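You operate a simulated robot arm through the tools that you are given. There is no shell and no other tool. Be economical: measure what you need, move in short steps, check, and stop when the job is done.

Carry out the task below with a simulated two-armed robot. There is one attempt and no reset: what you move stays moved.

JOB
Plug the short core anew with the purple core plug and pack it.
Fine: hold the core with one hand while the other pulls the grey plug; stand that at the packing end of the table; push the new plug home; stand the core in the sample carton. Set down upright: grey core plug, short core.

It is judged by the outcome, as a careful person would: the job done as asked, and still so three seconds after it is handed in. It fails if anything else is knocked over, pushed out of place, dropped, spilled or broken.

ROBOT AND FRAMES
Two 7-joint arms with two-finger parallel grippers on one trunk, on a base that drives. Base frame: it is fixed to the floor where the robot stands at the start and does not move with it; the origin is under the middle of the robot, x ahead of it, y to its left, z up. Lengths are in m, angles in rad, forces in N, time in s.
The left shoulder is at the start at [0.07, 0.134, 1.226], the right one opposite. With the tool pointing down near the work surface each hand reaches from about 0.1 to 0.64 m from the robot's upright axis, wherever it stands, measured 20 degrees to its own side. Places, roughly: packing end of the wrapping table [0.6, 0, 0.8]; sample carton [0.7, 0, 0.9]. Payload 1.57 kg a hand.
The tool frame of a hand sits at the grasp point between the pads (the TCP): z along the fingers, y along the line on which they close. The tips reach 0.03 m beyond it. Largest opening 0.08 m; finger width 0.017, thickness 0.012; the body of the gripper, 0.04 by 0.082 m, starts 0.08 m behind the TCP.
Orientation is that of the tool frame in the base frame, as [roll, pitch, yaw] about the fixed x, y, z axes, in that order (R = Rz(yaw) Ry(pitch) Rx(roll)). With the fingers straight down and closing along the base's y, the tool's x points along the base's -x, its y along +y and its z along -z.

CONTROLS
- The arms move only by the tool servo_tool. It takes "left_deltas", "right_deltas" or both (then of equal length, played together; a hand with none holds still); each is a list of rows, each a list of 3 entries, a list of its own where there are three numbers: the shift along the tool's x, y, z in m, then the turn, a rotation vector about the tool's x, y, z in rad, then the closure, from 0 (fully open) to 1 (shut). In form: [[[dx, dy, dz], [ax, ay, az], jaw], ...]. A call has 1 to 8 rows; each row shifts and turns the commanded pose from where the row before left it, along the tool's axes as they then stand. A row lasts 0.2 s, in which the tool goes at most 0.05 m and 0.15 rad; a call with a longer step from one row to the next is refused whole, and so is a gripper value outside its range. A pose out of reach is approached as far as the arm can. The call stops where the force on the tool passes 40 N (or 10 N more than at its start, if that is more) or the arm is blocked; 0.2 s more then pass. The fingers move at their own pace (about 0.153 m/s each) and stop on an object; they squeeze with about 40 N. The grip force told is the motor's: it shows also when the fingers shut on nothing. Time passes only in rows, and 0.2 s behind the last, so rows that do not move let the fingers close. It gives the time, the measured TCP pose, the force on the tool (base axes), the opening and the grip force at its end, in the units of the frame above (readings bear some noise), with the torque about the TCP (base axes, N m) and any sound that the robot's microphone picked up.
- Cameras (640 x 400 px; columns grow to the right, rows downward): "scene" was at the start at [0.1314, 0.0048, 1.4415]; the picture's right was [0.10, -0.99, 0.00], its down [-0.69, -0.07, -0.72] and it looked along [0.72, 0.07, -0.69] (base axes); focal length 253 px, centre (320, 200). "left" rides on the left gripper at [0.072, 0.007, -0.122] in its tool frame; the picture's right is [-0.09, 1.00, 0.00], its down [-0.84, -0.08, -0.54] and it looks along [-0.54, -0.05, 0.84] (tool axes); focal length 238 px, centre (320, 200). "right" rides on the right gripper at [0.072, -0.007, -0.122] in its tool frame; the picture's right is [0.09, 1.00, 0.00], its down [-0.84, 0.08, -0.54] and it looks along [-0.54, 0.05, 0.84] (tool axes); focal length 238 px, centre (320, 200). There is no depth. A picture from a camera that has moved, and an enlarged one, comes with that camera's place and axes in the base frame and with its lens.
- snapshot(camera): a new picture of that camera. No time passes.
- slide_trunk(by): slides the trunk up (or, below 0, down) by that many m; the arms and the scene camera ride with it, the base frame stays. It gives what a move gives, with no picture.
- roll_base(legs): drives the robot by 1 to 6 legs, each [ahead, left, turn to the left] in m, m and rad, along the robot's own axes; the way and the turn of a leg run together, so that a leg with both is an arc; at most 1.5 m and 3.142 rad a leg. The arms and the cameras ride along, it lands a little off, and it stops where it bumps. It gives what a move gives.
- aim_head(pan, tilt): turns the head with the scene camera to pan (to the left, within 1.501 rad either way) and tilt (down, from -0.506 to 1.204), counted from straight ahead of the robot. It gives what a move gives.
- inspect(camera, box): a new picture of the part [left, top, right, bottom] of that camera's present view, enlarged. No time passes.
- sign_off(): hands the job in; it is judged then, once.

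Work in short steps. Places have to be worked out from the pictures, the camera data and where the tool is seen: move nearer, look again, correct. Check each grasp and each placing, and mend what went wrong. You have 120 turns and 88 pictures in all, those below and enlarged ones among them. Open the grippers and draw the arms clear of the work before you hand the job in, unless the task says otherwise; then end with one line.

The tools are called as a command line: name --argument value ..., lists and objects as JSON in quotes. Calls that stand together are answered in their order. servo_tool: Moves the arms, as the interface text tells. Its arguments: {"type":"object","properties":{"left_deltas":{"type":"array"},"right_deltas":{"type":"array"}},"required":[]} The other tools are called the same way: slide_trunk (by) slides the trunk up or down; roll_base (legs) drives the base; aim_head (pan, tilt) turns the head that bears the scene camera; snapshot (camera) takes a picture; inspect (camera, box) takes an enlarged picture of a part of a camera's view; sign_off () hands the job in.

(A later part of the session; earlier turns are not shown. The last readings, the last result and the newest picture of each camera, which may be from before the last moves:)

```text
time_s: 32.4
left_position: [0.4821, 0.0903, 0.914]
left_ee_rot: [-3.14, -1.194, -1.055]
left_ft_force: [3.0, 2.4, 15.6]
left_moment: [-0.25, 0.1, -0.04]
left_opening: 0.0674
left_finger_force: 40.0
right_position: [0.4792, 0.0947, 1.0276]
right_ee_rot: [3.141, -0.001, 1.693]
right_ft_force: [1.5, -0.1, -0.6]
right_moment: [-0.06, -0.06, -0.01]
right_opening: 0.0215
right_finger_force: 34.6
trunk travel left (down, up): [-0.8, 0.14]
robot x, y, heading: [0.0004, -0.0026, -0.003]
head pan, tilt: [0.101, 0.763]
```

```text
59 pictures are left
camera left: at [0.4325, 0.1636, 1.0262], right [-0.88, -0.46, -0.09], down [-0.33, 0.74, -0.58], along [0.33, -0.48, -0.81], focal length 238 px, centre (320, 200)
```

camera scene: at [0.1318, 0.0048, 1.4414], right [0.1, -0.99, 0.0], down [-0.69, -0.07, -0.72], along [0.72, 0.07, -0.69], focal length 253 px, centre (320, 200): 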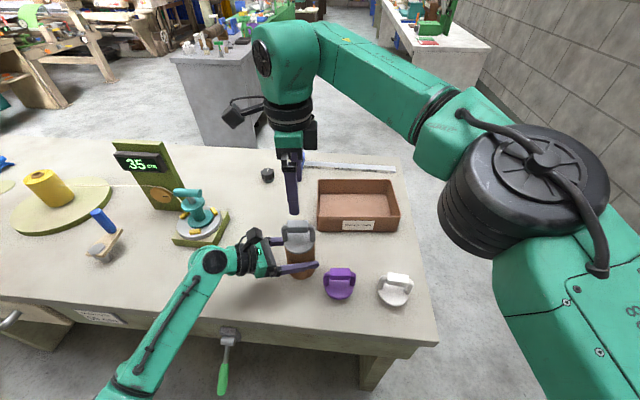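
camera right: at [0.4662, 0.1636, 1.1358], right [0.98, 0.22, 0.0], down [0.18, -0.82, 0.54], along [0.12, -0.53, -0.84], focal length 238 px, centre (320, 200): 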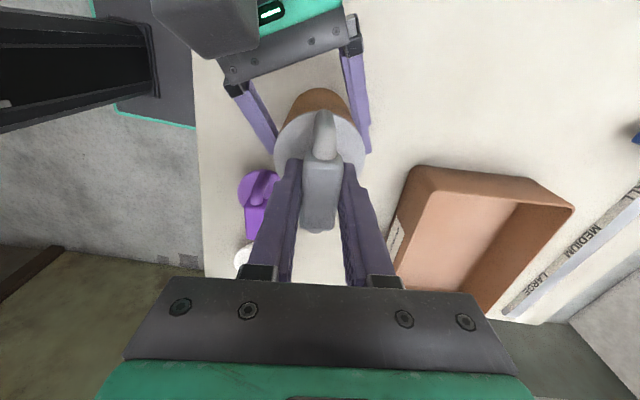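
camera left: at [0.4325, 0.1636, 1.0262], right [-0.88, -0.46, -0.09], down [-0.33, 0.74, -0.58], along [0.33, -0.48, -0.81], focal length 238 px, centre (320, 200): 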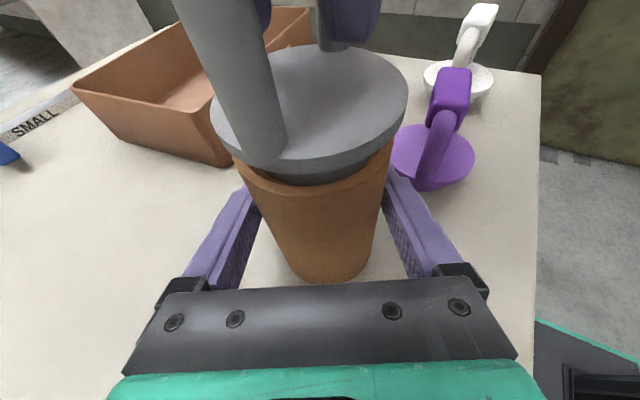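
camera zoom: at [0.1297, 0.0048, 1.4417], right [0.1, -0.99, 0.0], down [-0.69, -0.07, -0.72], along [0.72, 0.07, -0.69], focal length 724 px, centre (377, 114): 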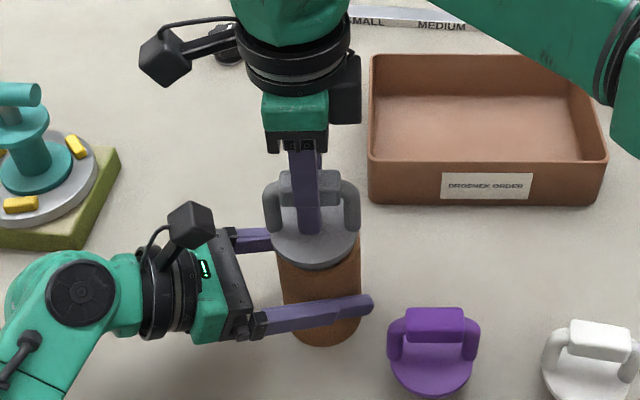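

The plug is lifting off the core cleanly, with its stem showing. I'll keep pulling up.

servo_tool --right_deltas '[[[0, 0, -0.01], [0, 0, 0], 1], [[0, 0, -0.015], [0, 0, 0], 1], [[0, 0, -0.02], [0, 0, 0], 1], [[0, 0, -0.03], [0, 0, 0], 1], [[0, 0, -0.03], [0, 0, 0], 1], [[0, 0, 0], [0, 0, 0], 1]]'

snapshot --camera "left"

inspect --camera "scene" --box '[220, 120, 440, 310]'

```text
time_s: 33.8
left_position: [0.4803, 0.0908, 0.9148]
left_ee_rot: [-3.138, -1.192, -1.057]
left_ft_force: [2.4, 1.8, 14.7]
left_moment: [-0.19, 0.2, -0.03]
left_opening: 0.0669
left_finger_force: 40.3
right_position: [0.478, 0.0955, 1.1317]
right_ee_rot: [3.14, 0.0, 1.696]
right_ft_force: [0.0, 0.1, -0.4]
right_moment: [-0.02, -0.02, 0.02]
right_opening: 0.0217
right_finger_force: 34.8
trunk travel left (down, up): [-0.8, 0.14]
robot x, y, heading: [0.0046, -0.0018, -0.001]
head pan, tilt: [0.101, 0.763]
```

```text
58 pictures are left
camera left: at [0.4324, 0.1637, 1.0261], right [-0.88, -0.46, -0.09], down [-0.33, 0.74, -0.58], along [0.33, -0.48, -0.81], focal length 238 px, centre (320, 200)
```

left: 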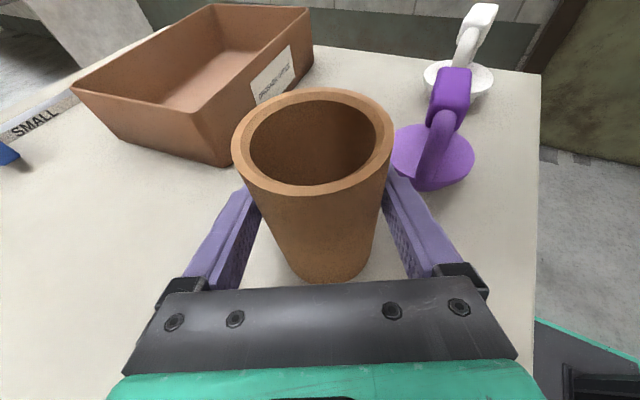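

```text
2.11 times, centred on (330, 215) of scene
camera zoom: at [0.1296, 0.0048, 1.4417], right [0.1, -0.99, 0.0], down [-0.69, -0.07, -0.72], along [0.72, 0.07, -0.69], focal length 533 px, centre (299, 168)
```

zoom: 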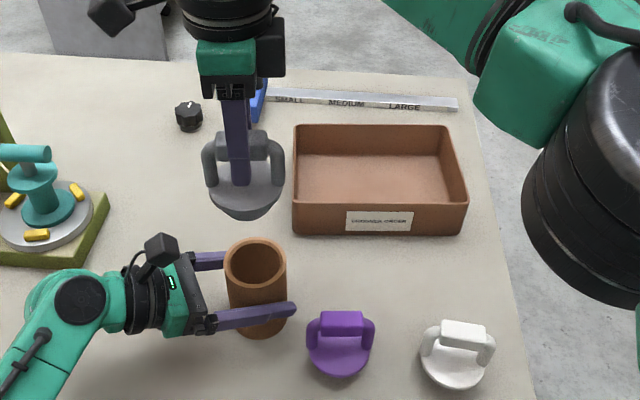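

The plug is out and the core is open. I'll carry the grey plug to the free space in front of the carton, about (0.545, -0.06), and start lowering it.

servo_tool --right_deltas '[[[-0.0407, 0.0118, 0], [0, 0, 0], 1], [[-0.0407, 0.0118, 0], [0, 0, 0], 1], [[-0.0407, 0.0118, 0], [0, 0, 0], 1], [[-0.0407, 0.0118, 0], [0, 0, 0], 1], [[0, 0, 0.04], [0, 0, 0], 1], [[0, 0, 0.04], [0, 0, 0], 1], [[0, 0, 0.04], [0, 0, 0], 1], [[0, 0, 0], [0, 0, 0], 1]]'

snapshot --camera "scene"

snapshot --camera "left"

```text
time_s: 35.6
left_position: [0.4812, 0.0907, 0.9134]
left_ee_rot: [-3.138, -1.194, -1.057]
left_ft_force: [-0.8, 1.8, 11.2]
left_moment: [-0.14, 0.28, -0.14]
left_opening: 0.0671
left_finger_force: 40.0
right_position: [0.5444, -0.0616, 1.0092]
right_ee_rot: [3.139, 0.0, 1.695]
right_ft_force: [-0.6, 0.4, -0.4]
right_moment: [0.05, 0.02, 0.0]
right_opening: 0.0215
right_finger_force: 34.3
trunk travel left (down, up): [-0.8, 0.14]
robot x, y, heading: [-0.0013, -0.0008, -0.002]
head pan, tilt: [0.101, 0.763]
```

```text
56 pictures are left
camera scene: at [0.1291, 0.005, 1.4417], right [0.1, -0.99, 0.0], down [-0.69, -0.07, -0.72], along [0.72, 0.07, -0.69], focal length 253 px, centre (320, 200)
```

scene: 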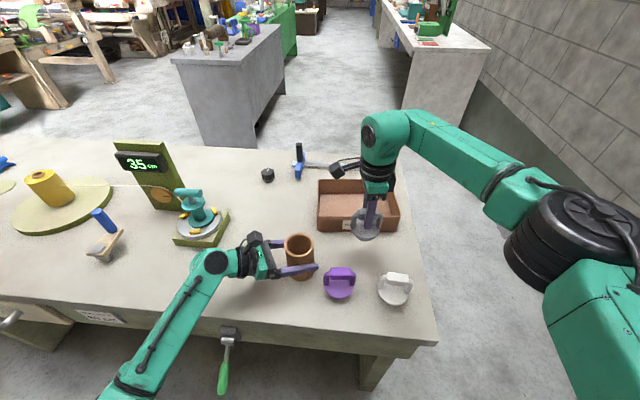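

```text
55 pictures are left
camera left: at [0.4321, 0.1638, 1.0261], right [-0.88, -0.46, -0.09], down [-0.33, 0.74, -0.58], along [0.33, -0.48, -0.81], focal length 238 px, centre (320, 200)
```

left: 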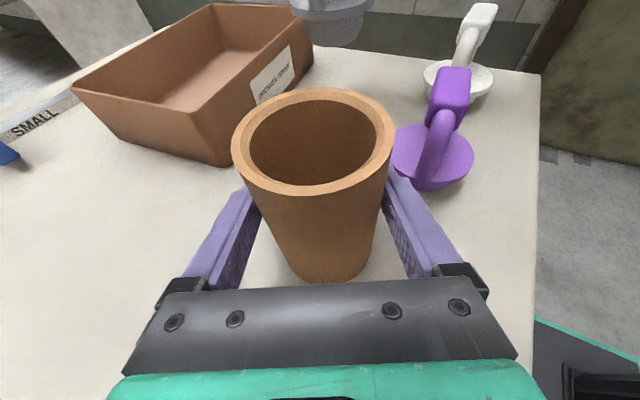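

The bottom of the plug should be about 7 cm above the table. I'll lower 5 cm and then creep.

servo_tool --right_deltas '[[[0, 0, 0.03], [0, 0, 0], 1], [[0, 0, 0.02], [0, 0, 0], 1], [[0, 0, 0.005], [0, 0, 0], 1], [[0, 0, 0.003], [0, 0, 0], 1], [[0, 0, 0], [0, 0, 0], 1]]'

snapshot --camera "left"

inspect --camera "scene" --box '[300, 160, 440, 310]'

```text
time_s: 36.8
left_position: [0.4812, 0.0902, 0.9139]
left_ee_rot: [-3.139, -1.193, -1.058]
left_ft_force: [-3.0, 0.4, 9.1]
left_moment: [-0.19, 0.29, -0.13]
left_opening: 0.0672
left_finger_force: 40.5
right_position: [0.5452, -0.0586, 0.9519]
right_ee_rot: [3.14, 0.0, 1.695]
right_ft_force: [-1.0, 0.0, -1.1]
right_moment: [0.04, 0.01, 0.03]
right_opening: 0.0213
right_finger_force: 35.1
trunk travel left (down, up): [-0.8, 0.14]
robot x, y, heading: [-0.0009, 0.0023, -0.002]
head pan, tilt: [0.101, 0.763]
```

```text
54 pictures are left
camera left: at [0.4321, 0.1638, 1.026], right [-0.88, -0.46, -0.09], down [-0.33, 0.74, -0.58], along [0.33, -0.48, -0.81], focal length 238 px, centre (320, 200)
```

left: 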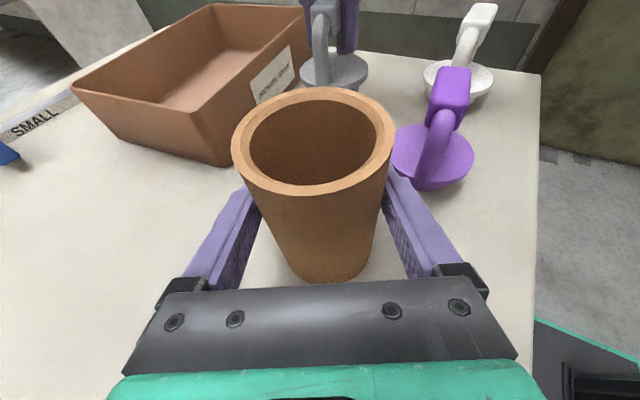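

```text
2.67 times, centred on (370, 235) of scene
camera zoom: at [0.1292, 0.005, 1.4417], right [0.1, -0.99, 0.0], down [-0.69, -0.07, -0.72], along [0.72, 0.07, -0.69], focal length 676 px, centre (187, 107)
```

zoom: 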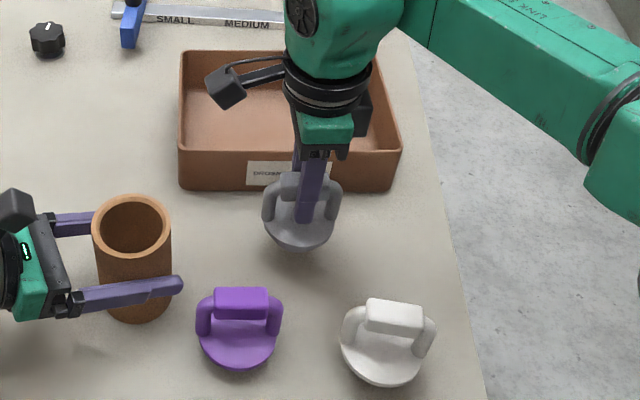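

No contact yet, so I'll keep creeping down in 3 mm steps.

servo_tool --right_deltas '[[[0, 0, 0.003], [0, 0, 0], 1], [[0, 0, 0.003], [0, 0, 0], 1], [[0, 0, 0.003], [0, 0, 0], 1], [[0, 0, 0], [0, 0, 0], 1]]'

```text
time_s: 37.8
left_position: [0.4812, 0.0918, 0.9138]
left_ee_rot: [-3.139, -1.193, -1.058]
left_ft_force: [-4.3, 2.4, 7.4]
left_moment: [-0.14, 0.3, -0.13]
left_opening: 0.0672
left_finger_force: 40.2
right_position: [0.5442, -0.0604, 0.9454]
right_ee_rot: [-3.141, 0.0, 1.695]
right_ft_force: [1.1, 0.0, -1.1]
right_moment: [0.04, 0.0, 0.02]
right_opening: 0.0212
right_finger_force: 34.3
trunk travel left (down, up): [-0.8, 0.14]
robot x, y, heading: [0.0006, 0.0021, -0.003]
head pan, tilt: [0.101, 0.763]
```

servo_tool --right_deltas '[[[0, 0, 0.003], [0, 0, 0], 1], [[0, 0, 0.003], [0, 0, 0], 1], [[0, 0, 0.002], [0, 0, 0], 1], [[0, 0, 0], [0, 0, 0], 1]]'

inspect --camera "left" --box '[260, 0, 420, 110]'

```text
time_s: 38.8
left_position: [0.4812, 0.0904, 0.9145]
left_ee_rot: [-3.14, -1.193, -1.058]
left_ft_force: [-3.4, 1.1, 6.3]
left_moment: [-0.17, 0.26, -0.09]
left_opening: 0.0671
left_finger_force: 39.8
right_position: [0.5444, -0.06, 0.9357]
right_ee_rot: [3.14, 0.0, 1.695]
right_ft_force: [-0.1, 0.5, 0.5]
right_moment: [-0.01, 0.0, -0.02]
right_opening: 0.0215
right_finger_force: 34.8
trunk travel left (down, up): [-0.8, 0.14]
robot x, y, heading: [0.0003, 0.0046, -0.0]
head pan, tilt: [0.101, 0.763]
```

```text
3.64 times, centred on (340, 55) of left
camera zoom: at [0.4324, 0.1636, 1.026], right [-0.88, -0.46, -0.09], down [-0.33, 0.75, -0.58], along [0.33, -0.48, -0.81], focal length 867 px, centre (247, 727)
```

zoom: 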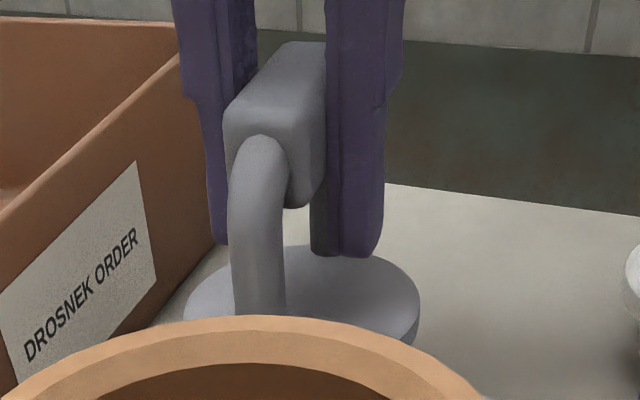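

Still no clear contact, so I'll creep on.

servo_tool --right_deltas '[[[0, 0, 0.003], [0, 0, 0], 1], [[0, 0, 0.002], [0, 0, 0], 1], [[0, 0, 0], [0, 0, 0], 1]]'

```text
time_s: 39.6
left_position: [0.481, 0.0906, 0.9142]
left_ee_rot: [-3.14, -1.193, -1.057]
left_ft_force: [-2.4, 0.5, 4.2]
left_moment: [-0.18, 0.22, -0.07]
left_opening: 0.0671
left_finger_force: 40.3
right_position: [0.5446, -0.0608, 0.9293]
right_ee_rot: [3.139, 0.0, 1.695]
right_ft_force: [0.3, -0.1, -0.6]
right_moment: [0.01, 0.01, 0.0]
right_opening: 0.0216
right_finger_force: 34.9
trunk travel left (down, up): [-0.8, 0.14]
robot x, y, heading: [0.0047, -0.0023, 0.002]
head pan, tilt: [0.101, 0.763]
```

servo_tool --right_deltas '[[[0, 0, 0.002], [0, 0, 0], 1], [[0, 0, 0.002], [0, 0, 0], 1], [[0, 0, 0], [0, 0, 0], 1]]'

inspect --camera "scene" --box '[330, 200, 410, 250]'

```text
time_s: 40.4
left_position: [0.4809, 0.0909, 0.9136]
left_ee_rot: [-3.136, -1.192, -1.057]
left_ft_force: [1.2, -0.3, 1.5]
left_moment: [-0.08, -0.04, 0.05]
left_opening: 0.0672
left_finger_force: 39.7
right_position: [0.5455, -0.0596, 0.9265]
right_ee_rot: [3.137, -0.003, 1.695]
right_ft_force: [-0.9, -1.5, 8.5]
right_moment: [-0.15, 0.14, -0.01]
right_opening: 0.0211
right_finger_force: 34.8
trunk travel left (down, up): [-0.8, 0.14]
robot x, y, heading: [-0.0011, -0.0025, 0.005]
head pan, tilt: [0.101, 0.763]
```

```text
8.00 times, centred on (370, 225) of scene
camera zoom: at [0.1293, 0.0045, 1.4418], right [0.1, -0.99, 0.0], down [-0.69, -0.07, -0.72], along [0.72, 0.07, -0.69], focal length 2027 px, centre (-80, 0)
```

zoom: 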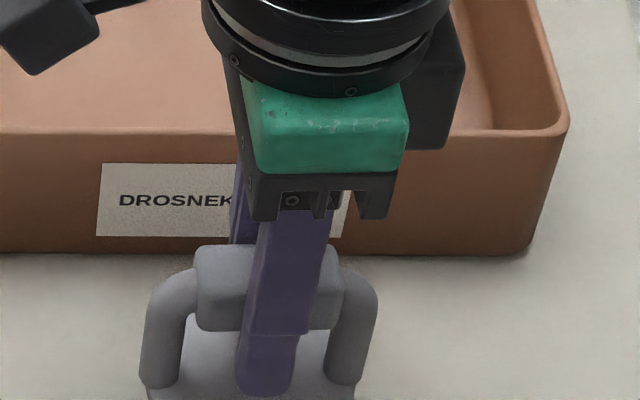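

Contact at TCP z≈0.927 (8.5 N). I'll open, rise, and check that the plug stands.

servo_tool --right_deltas '[[[0, 0, -0.001], [0, 0, 0], 0.7], [[0, 0, 0], [0, 0, 0], 0.4], [[0, 0, 0], [0, 0, 0], 0.2], [[0, 0, -0.03], [0, 0, 0], 0.2], [[0, 0, -0.04], [0, 0, 0], 0.1], [[0, 0, -0.04], [0, 0, 0], 0], [[0, 0, -0.04], [0, 0, 0], 0]]'

snapshot --camera "right"

inspect --camera "scene" --box '[280, 180, 440, 310]'

```text
time_s: 42.0
left_position: [0.4809, 0.0902, 0.9141]
left_ee_rot: [-3.14, -1.193, -1.054]
left_ft_force: [-2.3, -0.6, 4.7]
left_moment: [-0.12, 0.22, -0.04]
left_opening: 0.0669
left_finger_force: 40.3
right_position: [0.5445, -0.059, 1.0826]
right_ee_rot: [3.141, 0.0, 1.693]
right_ft_force: [0.4, 1.2, -0.2]
right_moment: [0.03, 0.02, 0.01]
right_opening: 0.0798
right_finger_force: 0.0
trunk travel left (down, up): [-0.8, 0.14]
robot x, y, heading: [-0.0004, 0.0019, 0.003]
head pan, tilt: [0.101, 0.763]
```

```text
50 pictures are left
camera right: at [0.5287, 0.0101, 1.2041], right [0.98, 0.21, 0.0], down [0.18, -0.82, 0.54], along [0.12, -0.53, -0.84], focal length 238 px, centre (320, 200)
```

right: 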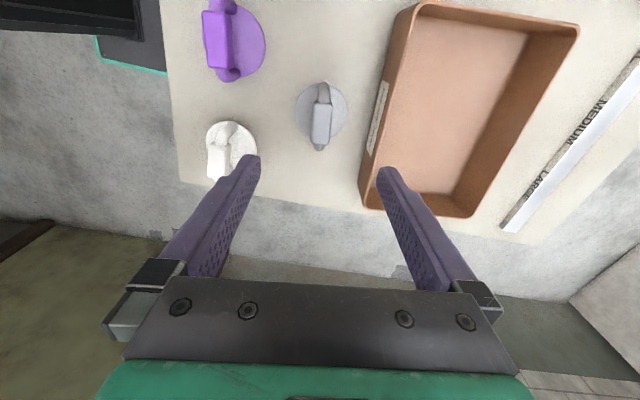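

```text
3.08 times, centred on (360, 245) of scene
camera zoom: at [0.1299, 0.0048, 1.4416], right [0.1, -0.99, 0.0], down [-0.69, -0.07, -0.72], along [0.72, 0.07, -0.69], focal length 780 px, centre (197, 62)
```

zoom: 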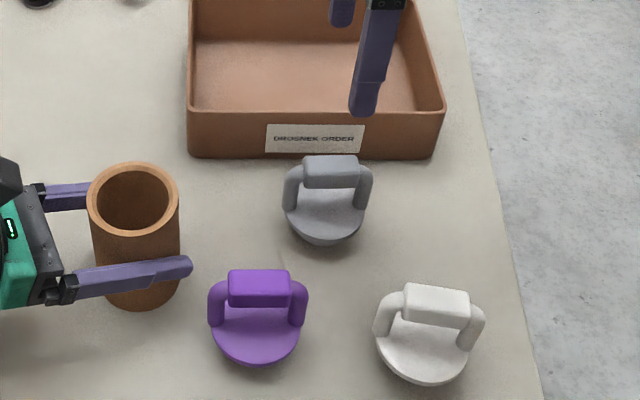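

The grey plug stands upright at (0.545, -0.06). Next I'll move over the purple plug, around (0.427, -0.012), and look.

servo_tool --right_deltas '[[[0.02, -0.0367, 0], [0, 0, 0], 0], [[0.02, -0.0367, 0], [0, 0, 0], 0], [[0.02, -0.0367, 0], [0, 0, 0], 0], [[0, 0, 0], [0, 0, 0], 0]]'

inspect --camera "right" --box '[220, 20, 420, 190]'

```text
time_s: 43.0
left_position: [0.4814, 0.0911, 0.9139]
left_ee_rot: [-3.14, -1.193, -1.055]
left_ft_force: [0.4, 0.8, 5.1]
left_moment: [-0.11, 0.12, -0.08]
left_opening: 0.0668
left_finger_force: 40.0
right_position: [0.4297, -0.015, 1.0796]
right_ee_rot: [-3.141, 0.0, 1.695]
right_ft_force: [-0.9, 0.2, 0.6]
right_moment: [0.03, 0.02, 0.02]
right_opening: 0.0798
right_finger_force: 0.1
trunk travel left (down, up): [-0.8, 0.14]
robot x, y, heading: [0.0038, 0.0017, -0.001]
head pan, tilt: [0.101, 0.763]
```

```text
2.35 times, centred on (320, 105) of right
camera zoom: at [0.4148, 0.055, 1.2016], right [0.98, 0.21, 0.0], down [0.18, -0.82, 0.54], along [0.12, -0.53, -0.84], focal length 561 px, centre (320, 424)
```

zoom: 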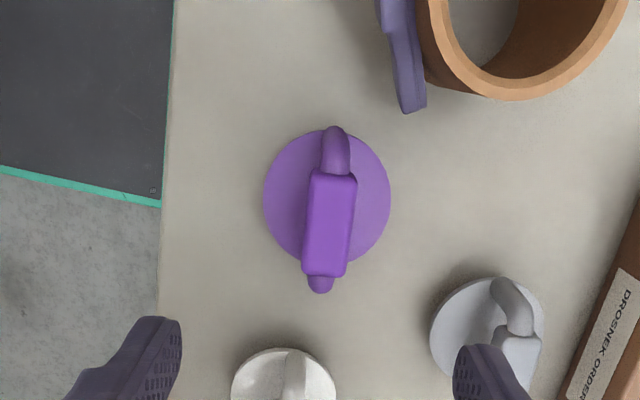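

The purple bar centre is about (0.431, -0.004) with nearly the same yaw. I'll centre over it and descend to just above grip height.

servo_tool --right_deltas '[[[0.0107, 0.003, 0], [0, 0, -0.012], 0], [[0, 0, 0.04], [0, 0, 0], 0], [[0, 0, 0.04], [0, 0, 0], 0], [[0, 0, 0.03], [0, 0, 0], 0], [[0, 0, 0], [0, 0, 0], 0]]'

snapshot --camera "right"

inspect --camera "scene" --box '[270, 200, 430, 310]'

```text
time_s: 44.2
left_position: [0.4814, 0.0917, 0.914]
left_ee_rot: [-3.139, -1.193, -1.056]
left_ft_force: [-0.1, 0.3, 4.9]
left_moment: [-0.12, 0.15, -0.08]
left_opening: 0.0668
left_finger_force: 40.1
right_position: [0.4308, -0.0044, 0.9693]
right_ee_rot: [3.14, -0.001, 1.707]
right_ft_force: [0.0, -0.5, 0.6]
right_moment: [-0.01, 0.01, 0.02]
right_opening: 0.0799
right_finger_force: 0.0
trunk travel left (down, up): [-0.8, 0.14]
robot x, y, heading: [0.0026, -0.001, -0.002]
head pan, tilt: [0.101, 0.763]
```

```text
47 pictures are left
camera right: at [0.4149, 0.065, 1.091], right [0.97, 0.23, 0.0], down [0.19, -0.82, 0.54], along [0.12, -0.53, -0.84], focal length 238 px, centre (320, 200)
```

right: 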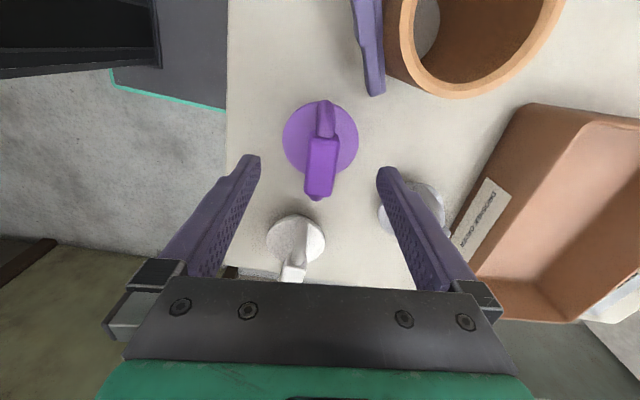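

```text
3.64 times, centred on (350, 255) of scene
camera zoom: at [0.13, 0.005, 1.4416], right [0.1, -0.99, 0.0], down [-0.69, -0.07, -0.72], along [0.72, 0.07, -0.69], focal length 921 px, centre (211, 0)
```

zoom: 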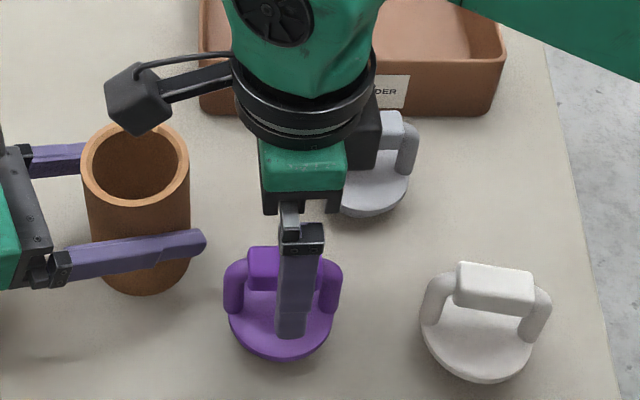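

The right camera puts the bar centre at y≈-0.003, in line with the hand. I'll lower to grip height and close gently, then compare with how the grey plug looked in the grip.

servo_tool --right_deltas '[[[0, 0, 0.02], [0, 0, 0], 0], [[0, 0, 0.019], [0, 0, 0], 0], [[0, 0, 0], [0, 0, 0], 0.4], [[0, 0, 0], [0, 0, 0], 0.7], [[0, 0, 0], [0, 0, 0], 1], [[0, 0, 0], [0, 0, 0], 1]]'

snapshot --camera "right"

```text
time_s: 45.6
left_position: [0.482, 0.0918, 0.9138]
left_ee_rot: [-3.141, -1.193, -1.055]
left_ft_force: [-1.7, 0.9, 5.2]
left_moment: [-0.12, 0.19, -0.09]
left_opening: 0.0663
left_finger_force: 40.7
right_position: [0.4312, -0.0027, 0.9293]
right_ee_rot: [3.139, 0.0, 1.706]
right_ft_force: [0.1, 0.7, -0.3]
right_moment: [0.03, -0.03, -0.02]
right_opening: 0.0213
right_finger_force: 35.3
trunk travel left (down, up): [-0.8, 0.14]
robot x, y, heading: [-0.0037, -0.0025, 0.0]
head pan, tilt: [0.101, 0.763]
```

```text
45 pictures are left
camera right: at [0.4154, 0.0671, 1.051], right [0.97, 0.23, 0.0], down [0.19, -0.82, 0.54], along [0.12, -0.53, -0.84], focal length 238 px, centre (320, 200)
```

right: 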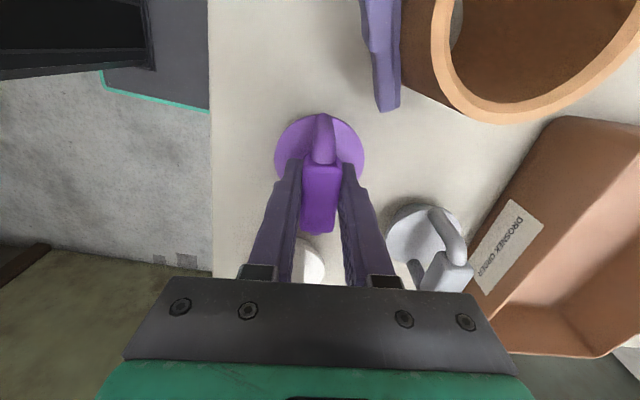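

The grip on purple matches that on the grey within 1–2 mm. I'll lift it to z≈1.08 and carry it over the core.

servo_tool --right_deltas '[[[0, 0, -0.03], [0, 0, 0], 1], [[0, 0, -0.04], [0, 0, 0], 1], [[0, 0, -0.04], [0, 0, 0], 1], [[0, 0, -0.04], [0, 0, 0], 1], [[0.03, 0.02, 0], [0, 0, 0], 1], [[0.03, 0.02, 0], [0, 0, 0], 1], [[0.0315, 0.0215, 0], [0, 0, 0], 1], [[0, 0, 0], [0, 0, 0], 1]]'

snapshot --camera "left"

inspect --camera "scene" --box '[240, 150, 420, 290]'

```text
time_s: 47.4
left_position: [0.4825, 0.0924, 0.9136]
left_ee_rot: [-3.137, -1.192, -1.058]
left_ft_force: [-0.4, 2.1, 4.7]
left_moment: [-0.03, 0.12, -0.04]
left_opening: 0.0668
left_finger_force: 40.0
right_position: [0.4798, 0.0955, 1.0813]
right_ee_rot: [3.14, 0.0, 1.707]
right_ft_force: [0.8, -0.3, -1.4]
right_moment: [0.05, 0.0, 0.02]
right_opening: 0.0213
right_finger_force: 34.4
trunk travel left (down, up): [-0.8, 0.14]
robot x, y, heading: [0.0028, 0.0009, 0.002]
head pan, tilt: [0.101, 0.763]
```

```text
44 pictures are left
camera left: at [0.433, 0.1636, 1.026], right [-0.88, -0.46, -0.09], down [-0.33, 0.75, -0.58], along [0.33, -0.48, -0.81], focal length 238 px, centre (320, 200)
```

left: 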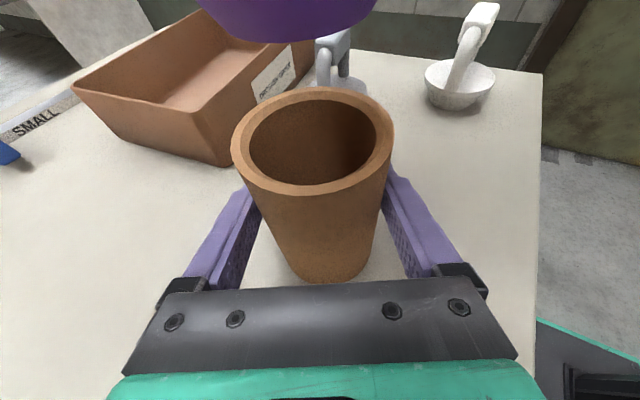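

```text
2.86 times, centred on (330, 220) of scene
camera zoom: at [0.1302, 0.0041, 1.4416], right [0.1, -0.99, 0.0], down [-0.69, -0.07, -0.72], along [0.72, 0.07, -0.69], focal length 724 px, centre (291, 143)
```

zoom: 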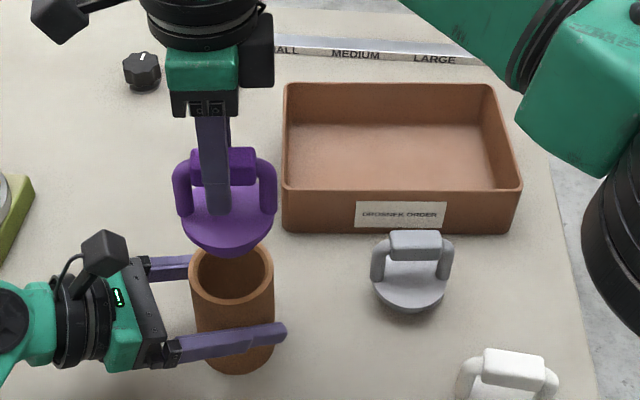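

The plug is poised above the bore. I'll lower to just above the rim and check alignment from both views.

servo_tool --right_deltas '[[[0, 0.0, 0.02], [0, 0, 0], 1], [[0, 0, 0.018], [0, 0, 0], 1], [[0, 0, 0], [0, 0, 0], 1]]'

snapshot --camera "left"

inspect --camera "scene" --box '[260, 190, 360, 290]'

```text
time_s: 48.2
left_position: [0.4828, 0.0911, 0.9135]
left_ee_rot: [-3.14, -1.195, -1.055]
left_ft_force: [0.1, 1.8, 5.1]
left_moment: [-0.08, 0.08, -0.05]
left_opening: 0.0667
left_finger_force: 39.8
right_position: [0.4787, 0.0946, 1.0421]
right_ee_rot: [3.141, 0.0, 1.708]
right_ft_force: [-0.6, -0.1, -0.8]
right_moment: [0.01, -0.03, -0.01]
right_opening: 0.0212
right_finger_force: 34.6
trunk travel left (down, up): [-0.8, 0.14]
robot x, y, heading: [0.0027, -0.0041, 0.002]
head pan, tilt: [0.101, 0.763]
```

```text
42 pictures are left
camera left: at [0.4332, 0.164, 1.0258], right [-0.88, -0.46, -0.09], down [-0.33, 0.74, -0.58], along [0.33, -0.48, -0.81], focal length 238 px, centre (320, 200)
```

left: 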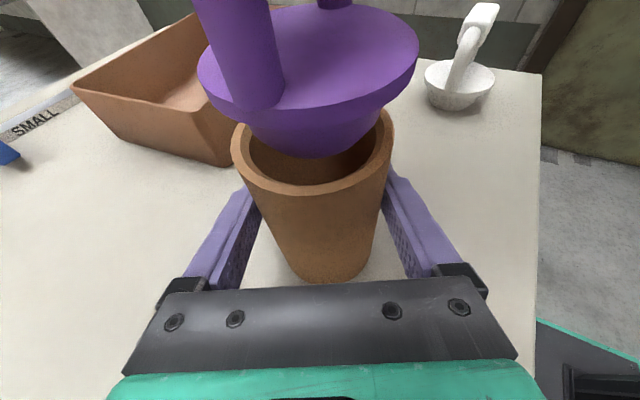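

```text
4.00 times, centred on (310, 240) of scene
camera zoom: at [0.1306, 0.0052, 1.4416], right [0.1, -0.99, 0.0], down [-0.69, -0.07, -0.72], along [0.72, 0.07, -0.69], focal length 1013 px, centre (360, 40)
```

zoom: 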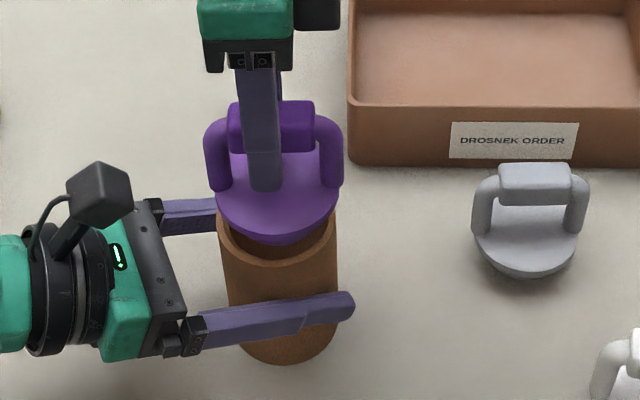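

Alignment looks good in both views. I'll insert in small steps and watch the force.

servo_tool --right_deltas '[[[0, 0, 0.004], [0, 0, 0], 1], [[0, 0, 0.004], [0, 0, 0], 1], [[0, 0, 0.004], [0, 0, 0], 1], [[0, 0, 0], [0, 0, 0], 1]]'

snapshot --camera "left"

```text
time_s: 49.2
left_position: [0.4821, 0.0904, 0.9131]
left_ee_rot: [-3.139, -1.193, -1.054]
left_ft_force: [1.6, 2.6, 6.2]
left_moment: [-0.03, 0.1, -0.06]
left_opening: 0.0667
left_finger_force: 40.0
right_position: [0.4802, 0.0948, 1.0293]
right_ee_rot: [3.14, 0.0, 1.707]
right_ft_force: [-0.2, 0.8, -0.9]
right_moment: [0.06, -0.01, -0.02]
right_opening: 0.0214
right_finger_force: 34.6
trunk travel left (down, up): [-0.8, 0.14]
robot x, y, heading: [-0.0021, 0.0014, 0.003]
head pan, tilt: [0.101, 0.763]
```

```text
40 pictures are left
camera left: at [0.4331, 0.164, 1.0258], right [-0.88, -0.46, -0.09], down [-0.33, 0.74, -0.58], along [0.33, -0.48, -0.81], focal length 238 px, centre (320, 200)
```

left: 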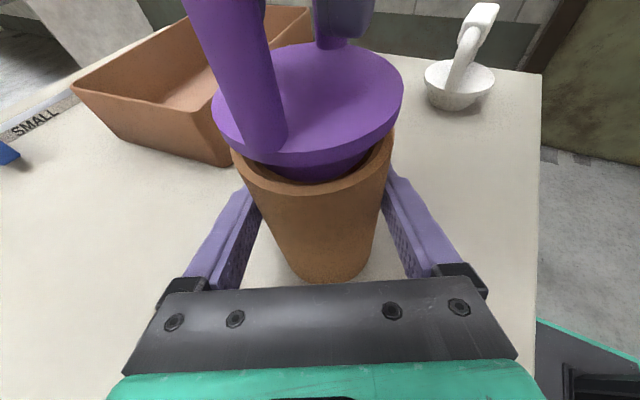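

The stem is entering freely. Going on down toward the seat.

servo_tool --right_deltas '[[[0, 0, 0.004], [0, 0, 0], 1], [[0, 0, 0.004], [0, 0, 0], 1], [[0, 0, 0.003], [0, 0, 0], 1], [[0, 0, 0], [0, 0, 0], 1]]'

```text
time_s: 50.2
left_position: [0.4826, 0.0916, 0.9136]
left_ee_rot: [-3.139, -1.194, -1.056]
left_ft_force: [0.1, 0.0, 6.2]
left_moment: [0.13, -0.08, -0.04]
left_opening: 0.0668
left_finger_force: 40.2
right_position: [0.4784, 0.0953, 1.0162]
right_ee_rot: [3.14, 0.002, 1.708]
right_ft_force: [1.7, 2.7, 0.9]
right_moment: [0.16, -0.06, 0.05]
right_opening: 0.0216
right_finger_force: 34.9
trunk travel left (down, up): [-0.8, 0.14]
robot x, y, heading: [-0.001, -0.0005, -0.001]
head pan, tilt: [0.101, 0.763]
```

It's nearly seated with small side forces. I'll press home in 2 mm steps until the force rises.

servo_tool --right_deltas '[[[0, 0, 0.002], [0, 0, 0], 1], [[0, 0, 0.002], [0, 0, 0], 1], [[0, 0, 0], [0, 0, 0], 1]]'

snapshot --camera "left"

```text
time_s: 51.2
left_position: [0.4816, 0.092, 0.9135]
left_ee_rot: [-3.14, -1.192, -1.053]
left_ft_force: [-1.0, 0.2, 4.0]
left_moment: [0.05, 0.53, -0.26]
left_opening: 0.0666
left_finger_force: 40.4
right_position: [0.4789, 0.0952, 1.0163]
right_ee_rot: [3.138, -0.003, 1.709]
right_ft_force: [-0.1, -1.1, 6.4]
right_moment: [-0.49, -0.04, 0.18]
right_opening: 0.0214
right_finger_force: 34.6
trunk travel left (down, up): [-0.8, 0.14]
robot x, y, heading: [-0.0037, -0.0002, -0.003]
head pan, tilt: [0.101, 0.763]
stopped in row 3 (right hand): the force on the tool passed its limit (the readings are from after the stop); the commanded pose is now the measured one
```

```text
39 pictures are left
camera left: at [0.4326, 0.1639, 1.0258], right [-0.88, -0.46, -0.09], down [-0.34, 0.74, -0.58], along [0.33, -0.48, -0.81], focal length 238 px, centre (320, 200)
```

left: 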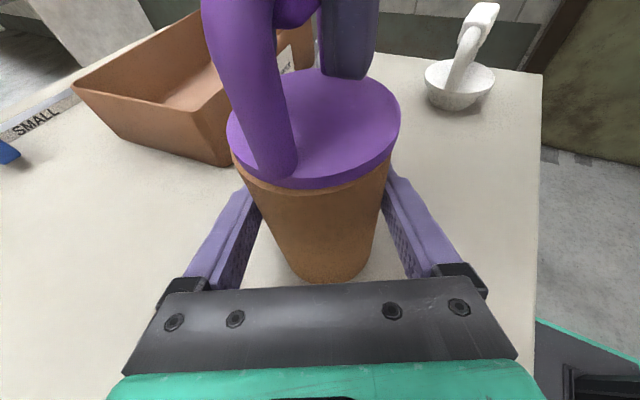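

The force limit tripped at z≈1.016. I'll look closely at the seam.

inspect --camera "left" --box '[210, 120, 410, 220]'

inspect --camera "scene" --box '[270, 210, 340, 280]'

```text
3.20 times, centred on (310, 170) of left
camera zoom: at [0.4326, 0.1639, 1.0258], right [-0.88, -0.46, -0.09], down [-0.34, 0.74, -0.58], along [0.33, -0.48, -0.81], focal length 763 px, centre (352, 296)
```

zoom: 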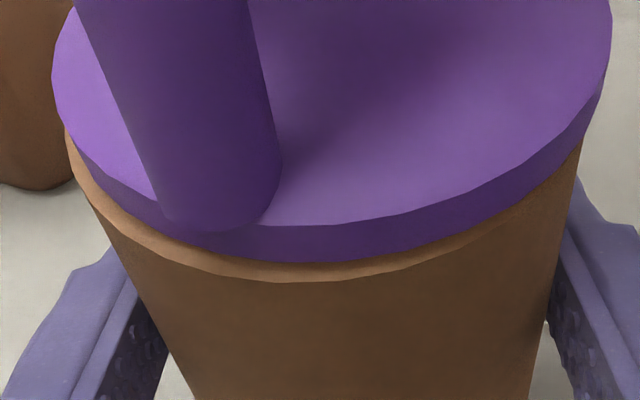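

```text
5.71 times, centred on (305, 245) of scene
camera zoom: at [0.1291, 0.0043, 1.4414], right [0.1, -0.99, 0.0], down [-0.69, -0.07, -0.72], along [0.72, 0.07, -0.69], focal length 1448 px, centre (406, -57)
```

zoom: 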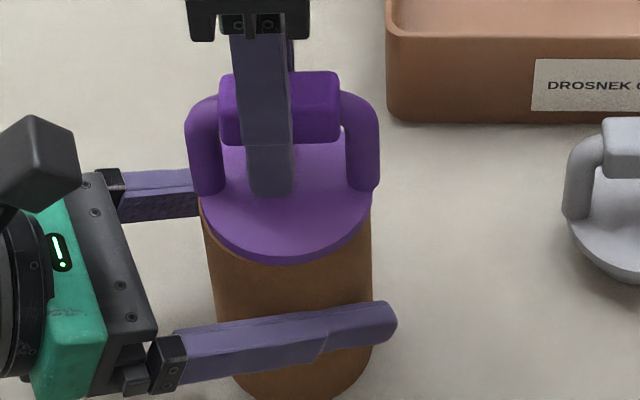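

A small gap of about 2–3 mm is left, mostly on the +x side, so the plug isn't home. I'll press again with a 1 mm nudge toward +x.

servo_tool --right_deltas '[[[0, 0.001, 0.001], [0, 0, 0], 1], [[0, 0, 0.002], [0, 0, 0], 1], [[0, 0, 0.002], [0, 0, 0], 1], [[0, 0, 0.002], [0, 0, 0], 1], [[0, 0, 0.002], [0, 0, 0], 1]]'

inspect --camera "left" --box '[210, 120, 410, 220]'

```text
time_s: 51.9
left_position: [0.4823, 0.092, 0.9131]
left_ee_rot: [-3.137, -1.192, -1.051]
left_ft_force: [-1.4, 0.5, 4.2]
left_moment: [0.01, 0.54, -0.16]
left_opening: 0.0663
left_finger_force: 39.6
right_position: [0.4784, 0.098, 1.0172]
right_ee_rot: [3.137, -0.007, 1.708]
right_ft_force: [-2.7, -4.4, 8.5]
right_moment: [-0.39, -0.07, 0.27]
right_opening: 0.0217
right_finger_force: 34.5
trunk travel left (down, up): [-0.8, 0.14]
robot x, y, heading: [0.0005, -0.0041, -0.005]
head pan, tilt: [0.101, 0.763]
stopped in row 3 (right hand): the force on the tool passed its limit (the readings are from after the stop); the commanded pose is now the measured one
```

```text
3.20 times, centred on (310, 170) of left
camera zoom: at [0.4323, 0.1638, 1.0259], right [-0.88, -0.47, -0.09], down [-0.34, 0.74, -0.58], along [0.33, -0.48, -0.81], focal length 763 px, centre (352, 296)
```

zoom: 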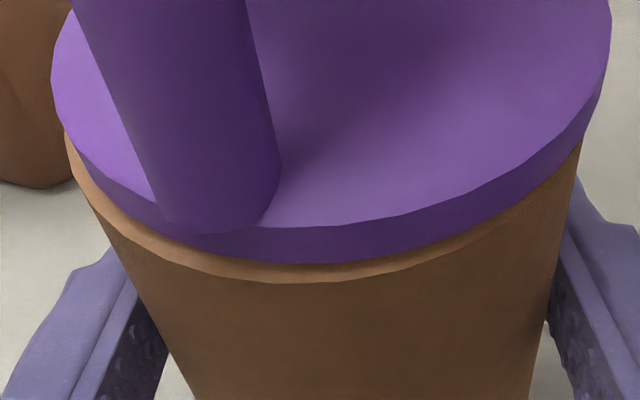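

The plug looks offset about 1 mm toward (-x, -y). I'll ease up 1 mm, shift it that much back, and press again with a slight twist.

servo_tool --right_deltas '[[[0, 0, -0.0015], [0, 0, 0], 1], [[0.0005, 0.0015, 0], [0, 0, 0], 1], [[0, 0, 0.0015], [0, 0, 0.03], 1], [[0, 0, 0.0015], [0, 0, -0.06], 1], [[0, 0, 0.0015], [0, 0, 0.06], 1], [[0, 0, 0.0015], [0, 0, -0.06], 1], [[0, 0, 0.0015], [0, 0, 0.03], 1]]'

inspect --camera "left" --box '[210, 120, 410, 220]'

```text
time_s: 53.1
left_position: [0.4829, 0.0935, 0.9144]
left_ee_rot: [-3.132, -1.191, -1.053]
left_ft_force: [0.6, 1.0, 2.6]
left_moment: [-0.28, 0.58, -0.54]
left_opening: 0.0663
left_finger_force: 39.9
right_position: [0.4802, 0.0976, 1.0172]
right_ee_rot: [3.135, -0.01, 1.697]
right_ft_force: [-4.7, -6.2, 10.1]
right_moment: [-0.14, -0.03, 0.63]
right_opening: 0.0217
right_finger_force: 34.3
trunk travel left (down, up): [-0.8, 0.14]
robot x, y, heading: [0.0014, -0.0015, 0.0]
head pan, tilt: [0.101, 0.763]
stopped in row 6 (right hand): the force on the tool passed its limit (the readings are from after the stop); the commanded pose is now the measured one
```

```text
3.20 times, centred on (310, 170) of left
camera zoom: at [0.4332, 0.1646, 1.0259], right [-0.88, -0.47, -0.09], down [-0.34, 0.74, -0.58], along [0.34, -0.47, -0.81], focal length 763 px, centre (352, 296)
```

zoom: 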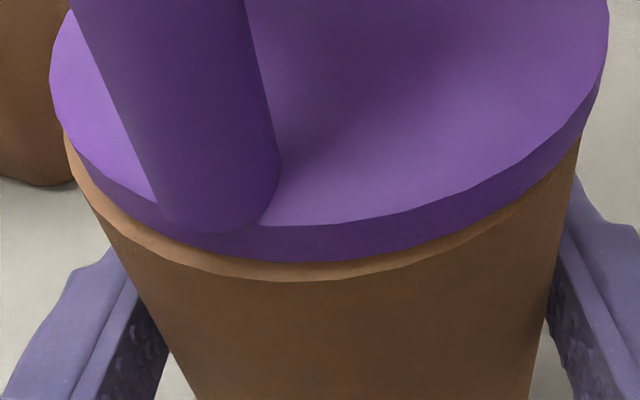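

The plug doesn't move while gripped and may be jamming on misalignment. I'll let go so it can align itself, then look at it.

servo_tool --right_deltas '[[[0, 0, 0], [0, 0, 0], 0.8], [[0, 0, 0], [0, 0, 0], 0.5], [[0, 0, 0], [0, 0, 0], 0.2], [[0, 0, -0.03], [0, 0, 0], 0.2], [[0, 0, -0.04], [0, 0, 0], 0.2], [[0, 0, 0], [0, 0, 0], 0.6]]'

inspect --camera "left" --box '[210, 60, 410, 220]'

inspect --camera "right" --box '[240, 50, 400, 200]'

```text
time_s: 54.5
left_position: [0.4835, 0.0926, 0.914]
left_ee_rot: [-3.13, -1.19, -1.056]
left_ft_force: [-1.1, -3.4, 12.9]
left_moment: [-0.07, 0.25, -0.11]
left_opening: 0.0663
left_finger_force: 40.4
right_position: [0.4843, 0.0982, 1.0846]
right_ee_rot: [3.136, -0.01, 1.692]
right_ft_force: [0.3, -1.0, -0.2]
right_moment: [-0.02, 0.02, -0.01]
right_opening: 0.032
right_finger_force: 0.1
trunk travel left (down, up): [-0.8, 0.14]
robot x, y, heading: [-0.0033, -0.0028, 0.0]
head pan, tilt: [0.101, 0.763]
```

```text
2.50 times, centred on (310, 140) of left
camera zoom: at [0.4338, 0.1647, 1.0258], right [-0.88, -0.47, -0.09], down [-0.34, 0.74, -0.58], along [0.34, -0.47, -0.81], focal length 596 px, centre (345, 350)
```

zoom: 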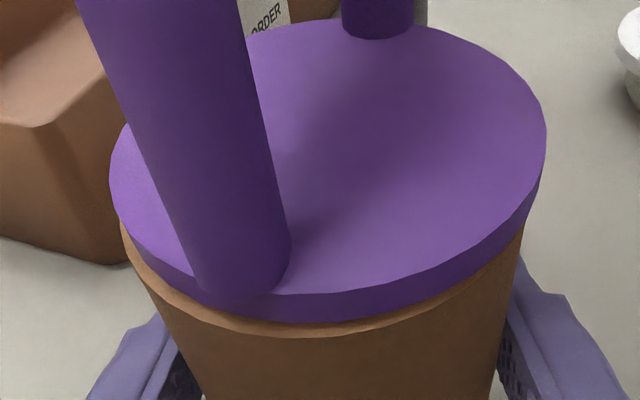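

```text
2.67 times, centred on (320, 125) of right
camera zoom: at [0.4683, 0.1669, 1.2087], right [0.98, 0.21, 0.01], down [0.18, -0.83, 0.53], along [0.12, -0.52, -0.85], focal length 636 px, centre (320, 400)
```

zoom: 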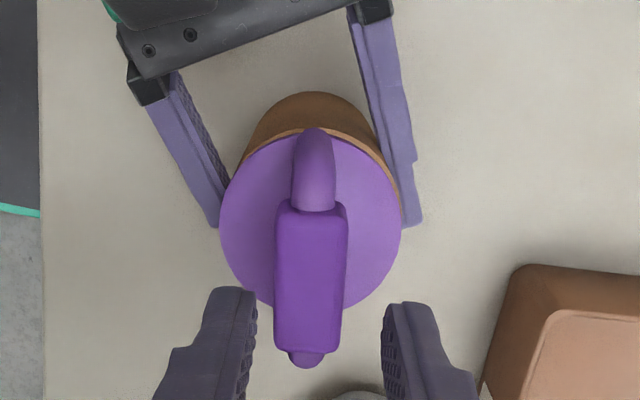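

The plug sits slightly proud on the +x/+y side. I'll close the fingers and press with the tips on top of the bar, so that it can settle freely.

servo_tool --right_deltas '[[[0.004, 0.0, 0], [0, 0, 0], 1], [[0, 0, 0], [0, 0, 0], 1], [[0, 0, 0.012], [0, 0, 0], 1], [[0, 0, 0.004], [0, 0, 0], 1], [[0, 0, 0.002], [0, 0, 0], 1], [[0, 0, 0.002], [0, 0, 0], 1], [[0, 0, 0.002], [0, 0, 0], 1], [[0, 0, 0.002], [0, 0, 0], 1]]'

snapshot --camera "right"

```text
time_s: 56.3
left_position: [0.4839, 0.0927, 0.9126]
left_ee_rot: [-3.128, -1.189, -1.056]
left_ft_force: [2.0, -3.4, 18.2]
left_moment: [-0.37, 0.31, -0.06]
left_opening: 0.0665
left_finger_force: 39.8
right_position: [0.4805, 0.1015, 1.0613]
right_ee_rot: [3.137, -0.012, 1.693]
right_ft_force: [0.2, -0.6, -0.7]
right_moment: [-0.05, -0.03, -0.04]
right_opening: 0.0002
right_finger_force: 20.8
trunk travel left (down, up): [-0.8, 0.14]
robot x, y, heading: [-0.0008, -0.0011, -0.001]
head pan, tilt: [0.101, 0.763]
```

```text
32 pictures are left
camera right: at [0.4654, 0.169, 1.1836], right [0.98, 0.21, 0.01], down [0.18, -0.83, 0.53], along [0.12, -0.52, -0.85], focal length 238 px, centre (320, 200)
```

right: 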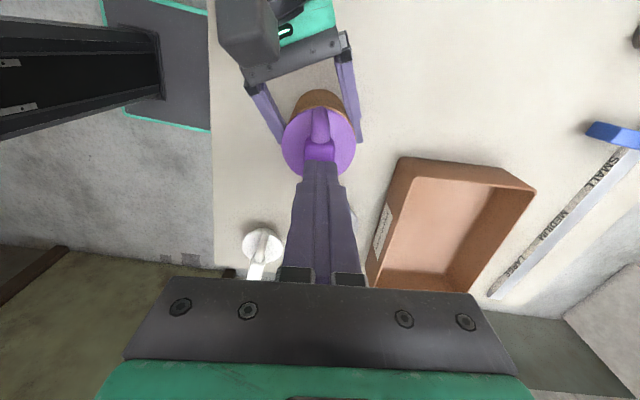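

No contact yet with the tips at about 1.031, so I'll continue down.

servo_tool --right_deltas '[[[0, 0, 0.002], [0, 0, 0], 1], [[0, 0, 0.002], [0, 0, 0], 1], [[0, 0, 0.002], [0, 0, 0], 1], [[0, 0, 0.002], [0, 0, 0], 1], [[0, 0, 0.002], [0, 0, 0], 1], [[0, 0, 0.002], [0, 0, 0], 1], [[0, 0, 0.002], [0, 0, 0], 1], [[0, 0, 0.002], [0, 0, 0], 1]]'

```text
time_s: 57.5
left_position: [0.4827, 0.0931, 0.9131]
left_ee_rot: [-3.127, -1.191, -1.05]
left_ft_force: [-0.8, 0.1, 5.6]
left_moment: [-0.19, 0.61, 0.02]
left_opening: 0.0662
left_finger_force: 39.8
right_position: [0.4808, 0.1025, 1.0554]
right_ee_rot: [3.132, -0.017, 1.696]
right_ft_force: [-2.6, -4.9, 14.1]
right_moment: [-0.3, 0.04, 0.11]
right_opening: 0.0
right_finger_force: 21.5
trunk travel left (down, up): [-0.8, 0.14]
robot x, y, heading: [-0.0021, -0.0007, -0.004]
head pan, tilt: [0.101, 0.763]
stopped in row 6 (right hand): the force on the tool passed its limit (the readings are from after the stop); the commanded pose is now the measured one
```

inspect --camera "left" --box '[210, 60, 410, 220]'

```text
2.50 times, centred on (310, 140) of left
camera zoom: at [0.4333, 0.165, 1.0257], right [-0.88, -0.47, -0.09], down [-0.34, 0.74, -0.58], along [0.34, -0.47, -0.81], focal length 596 px, centre (345, 350)
```

zoom: 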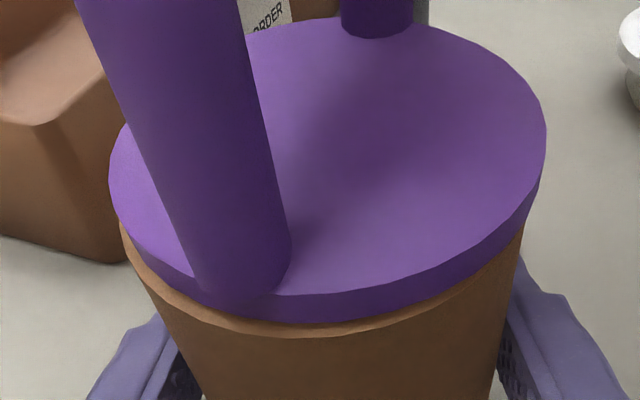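

The gap is on the +y side: the plug is tilted, with that side high. I'll press on the +y end of the handle, over its post, to level it.

servo_tool --right_deltas '[[[0, 0, -0.008], [0, 0, 0], 1], [[0.024, 0.001, 0], [0, 0, 0], 1], [[0, 0, 0.006], [0, 0, 0], 1], [[0, 0, 0.002], [0, 0, 0], 1], [[0, 0, 0.0015], [0, 0, 0], 1], [[0, 0, 0.0015], [0, 0, 0], 1], [[0, 0, 0.0015], [0, 0, 0], 1], [[0, 0, 0.0015], [0, 0, 0], 1]]'

inspect --camera "left" --box '[210, 60, 410, 220]'

```text
time_s: 59.4
left_position: [0.4851, 0.0941, 0.914]
left_ee_rot: [-3.126, -1.191, -1.054]
left_ft_force: [0.6, -3.0, 19.5]
left_moment: [-0.11, 0.45, -0.04]
left_opening: 0.0664
left_finger_force: 39.4
right_position: [0.4791, 0.1262, 1.0495]
right_ee_rot: [3.135, -0.016, 1.694]
right_ft_force: [1.0, -0.1, 0.3]
right_moment: [0.0, 0.02, -0.01]
right_opening: 0.0
right_finger_force: 21.1
trunk travel left (down, up): [-0.8, 0.14]
robot x, y, heading: [0.0026, 0.0016, -0.001]
head pan, tilt: [0.101, 0.763]
```

```text
2.50 times, centred on (310, 140) of left
camera zoom: at [0.4342, 0.1654, 1.0256], right [-0.88, -0.47, -0.09], down [-0.34, 0.74, -0.57], along [0.34, -0.47, -0.81], focal length 596 px, centre (345, 350)
```

zoom: 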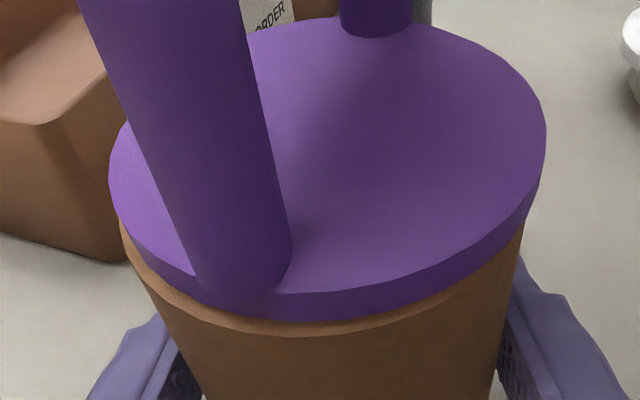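

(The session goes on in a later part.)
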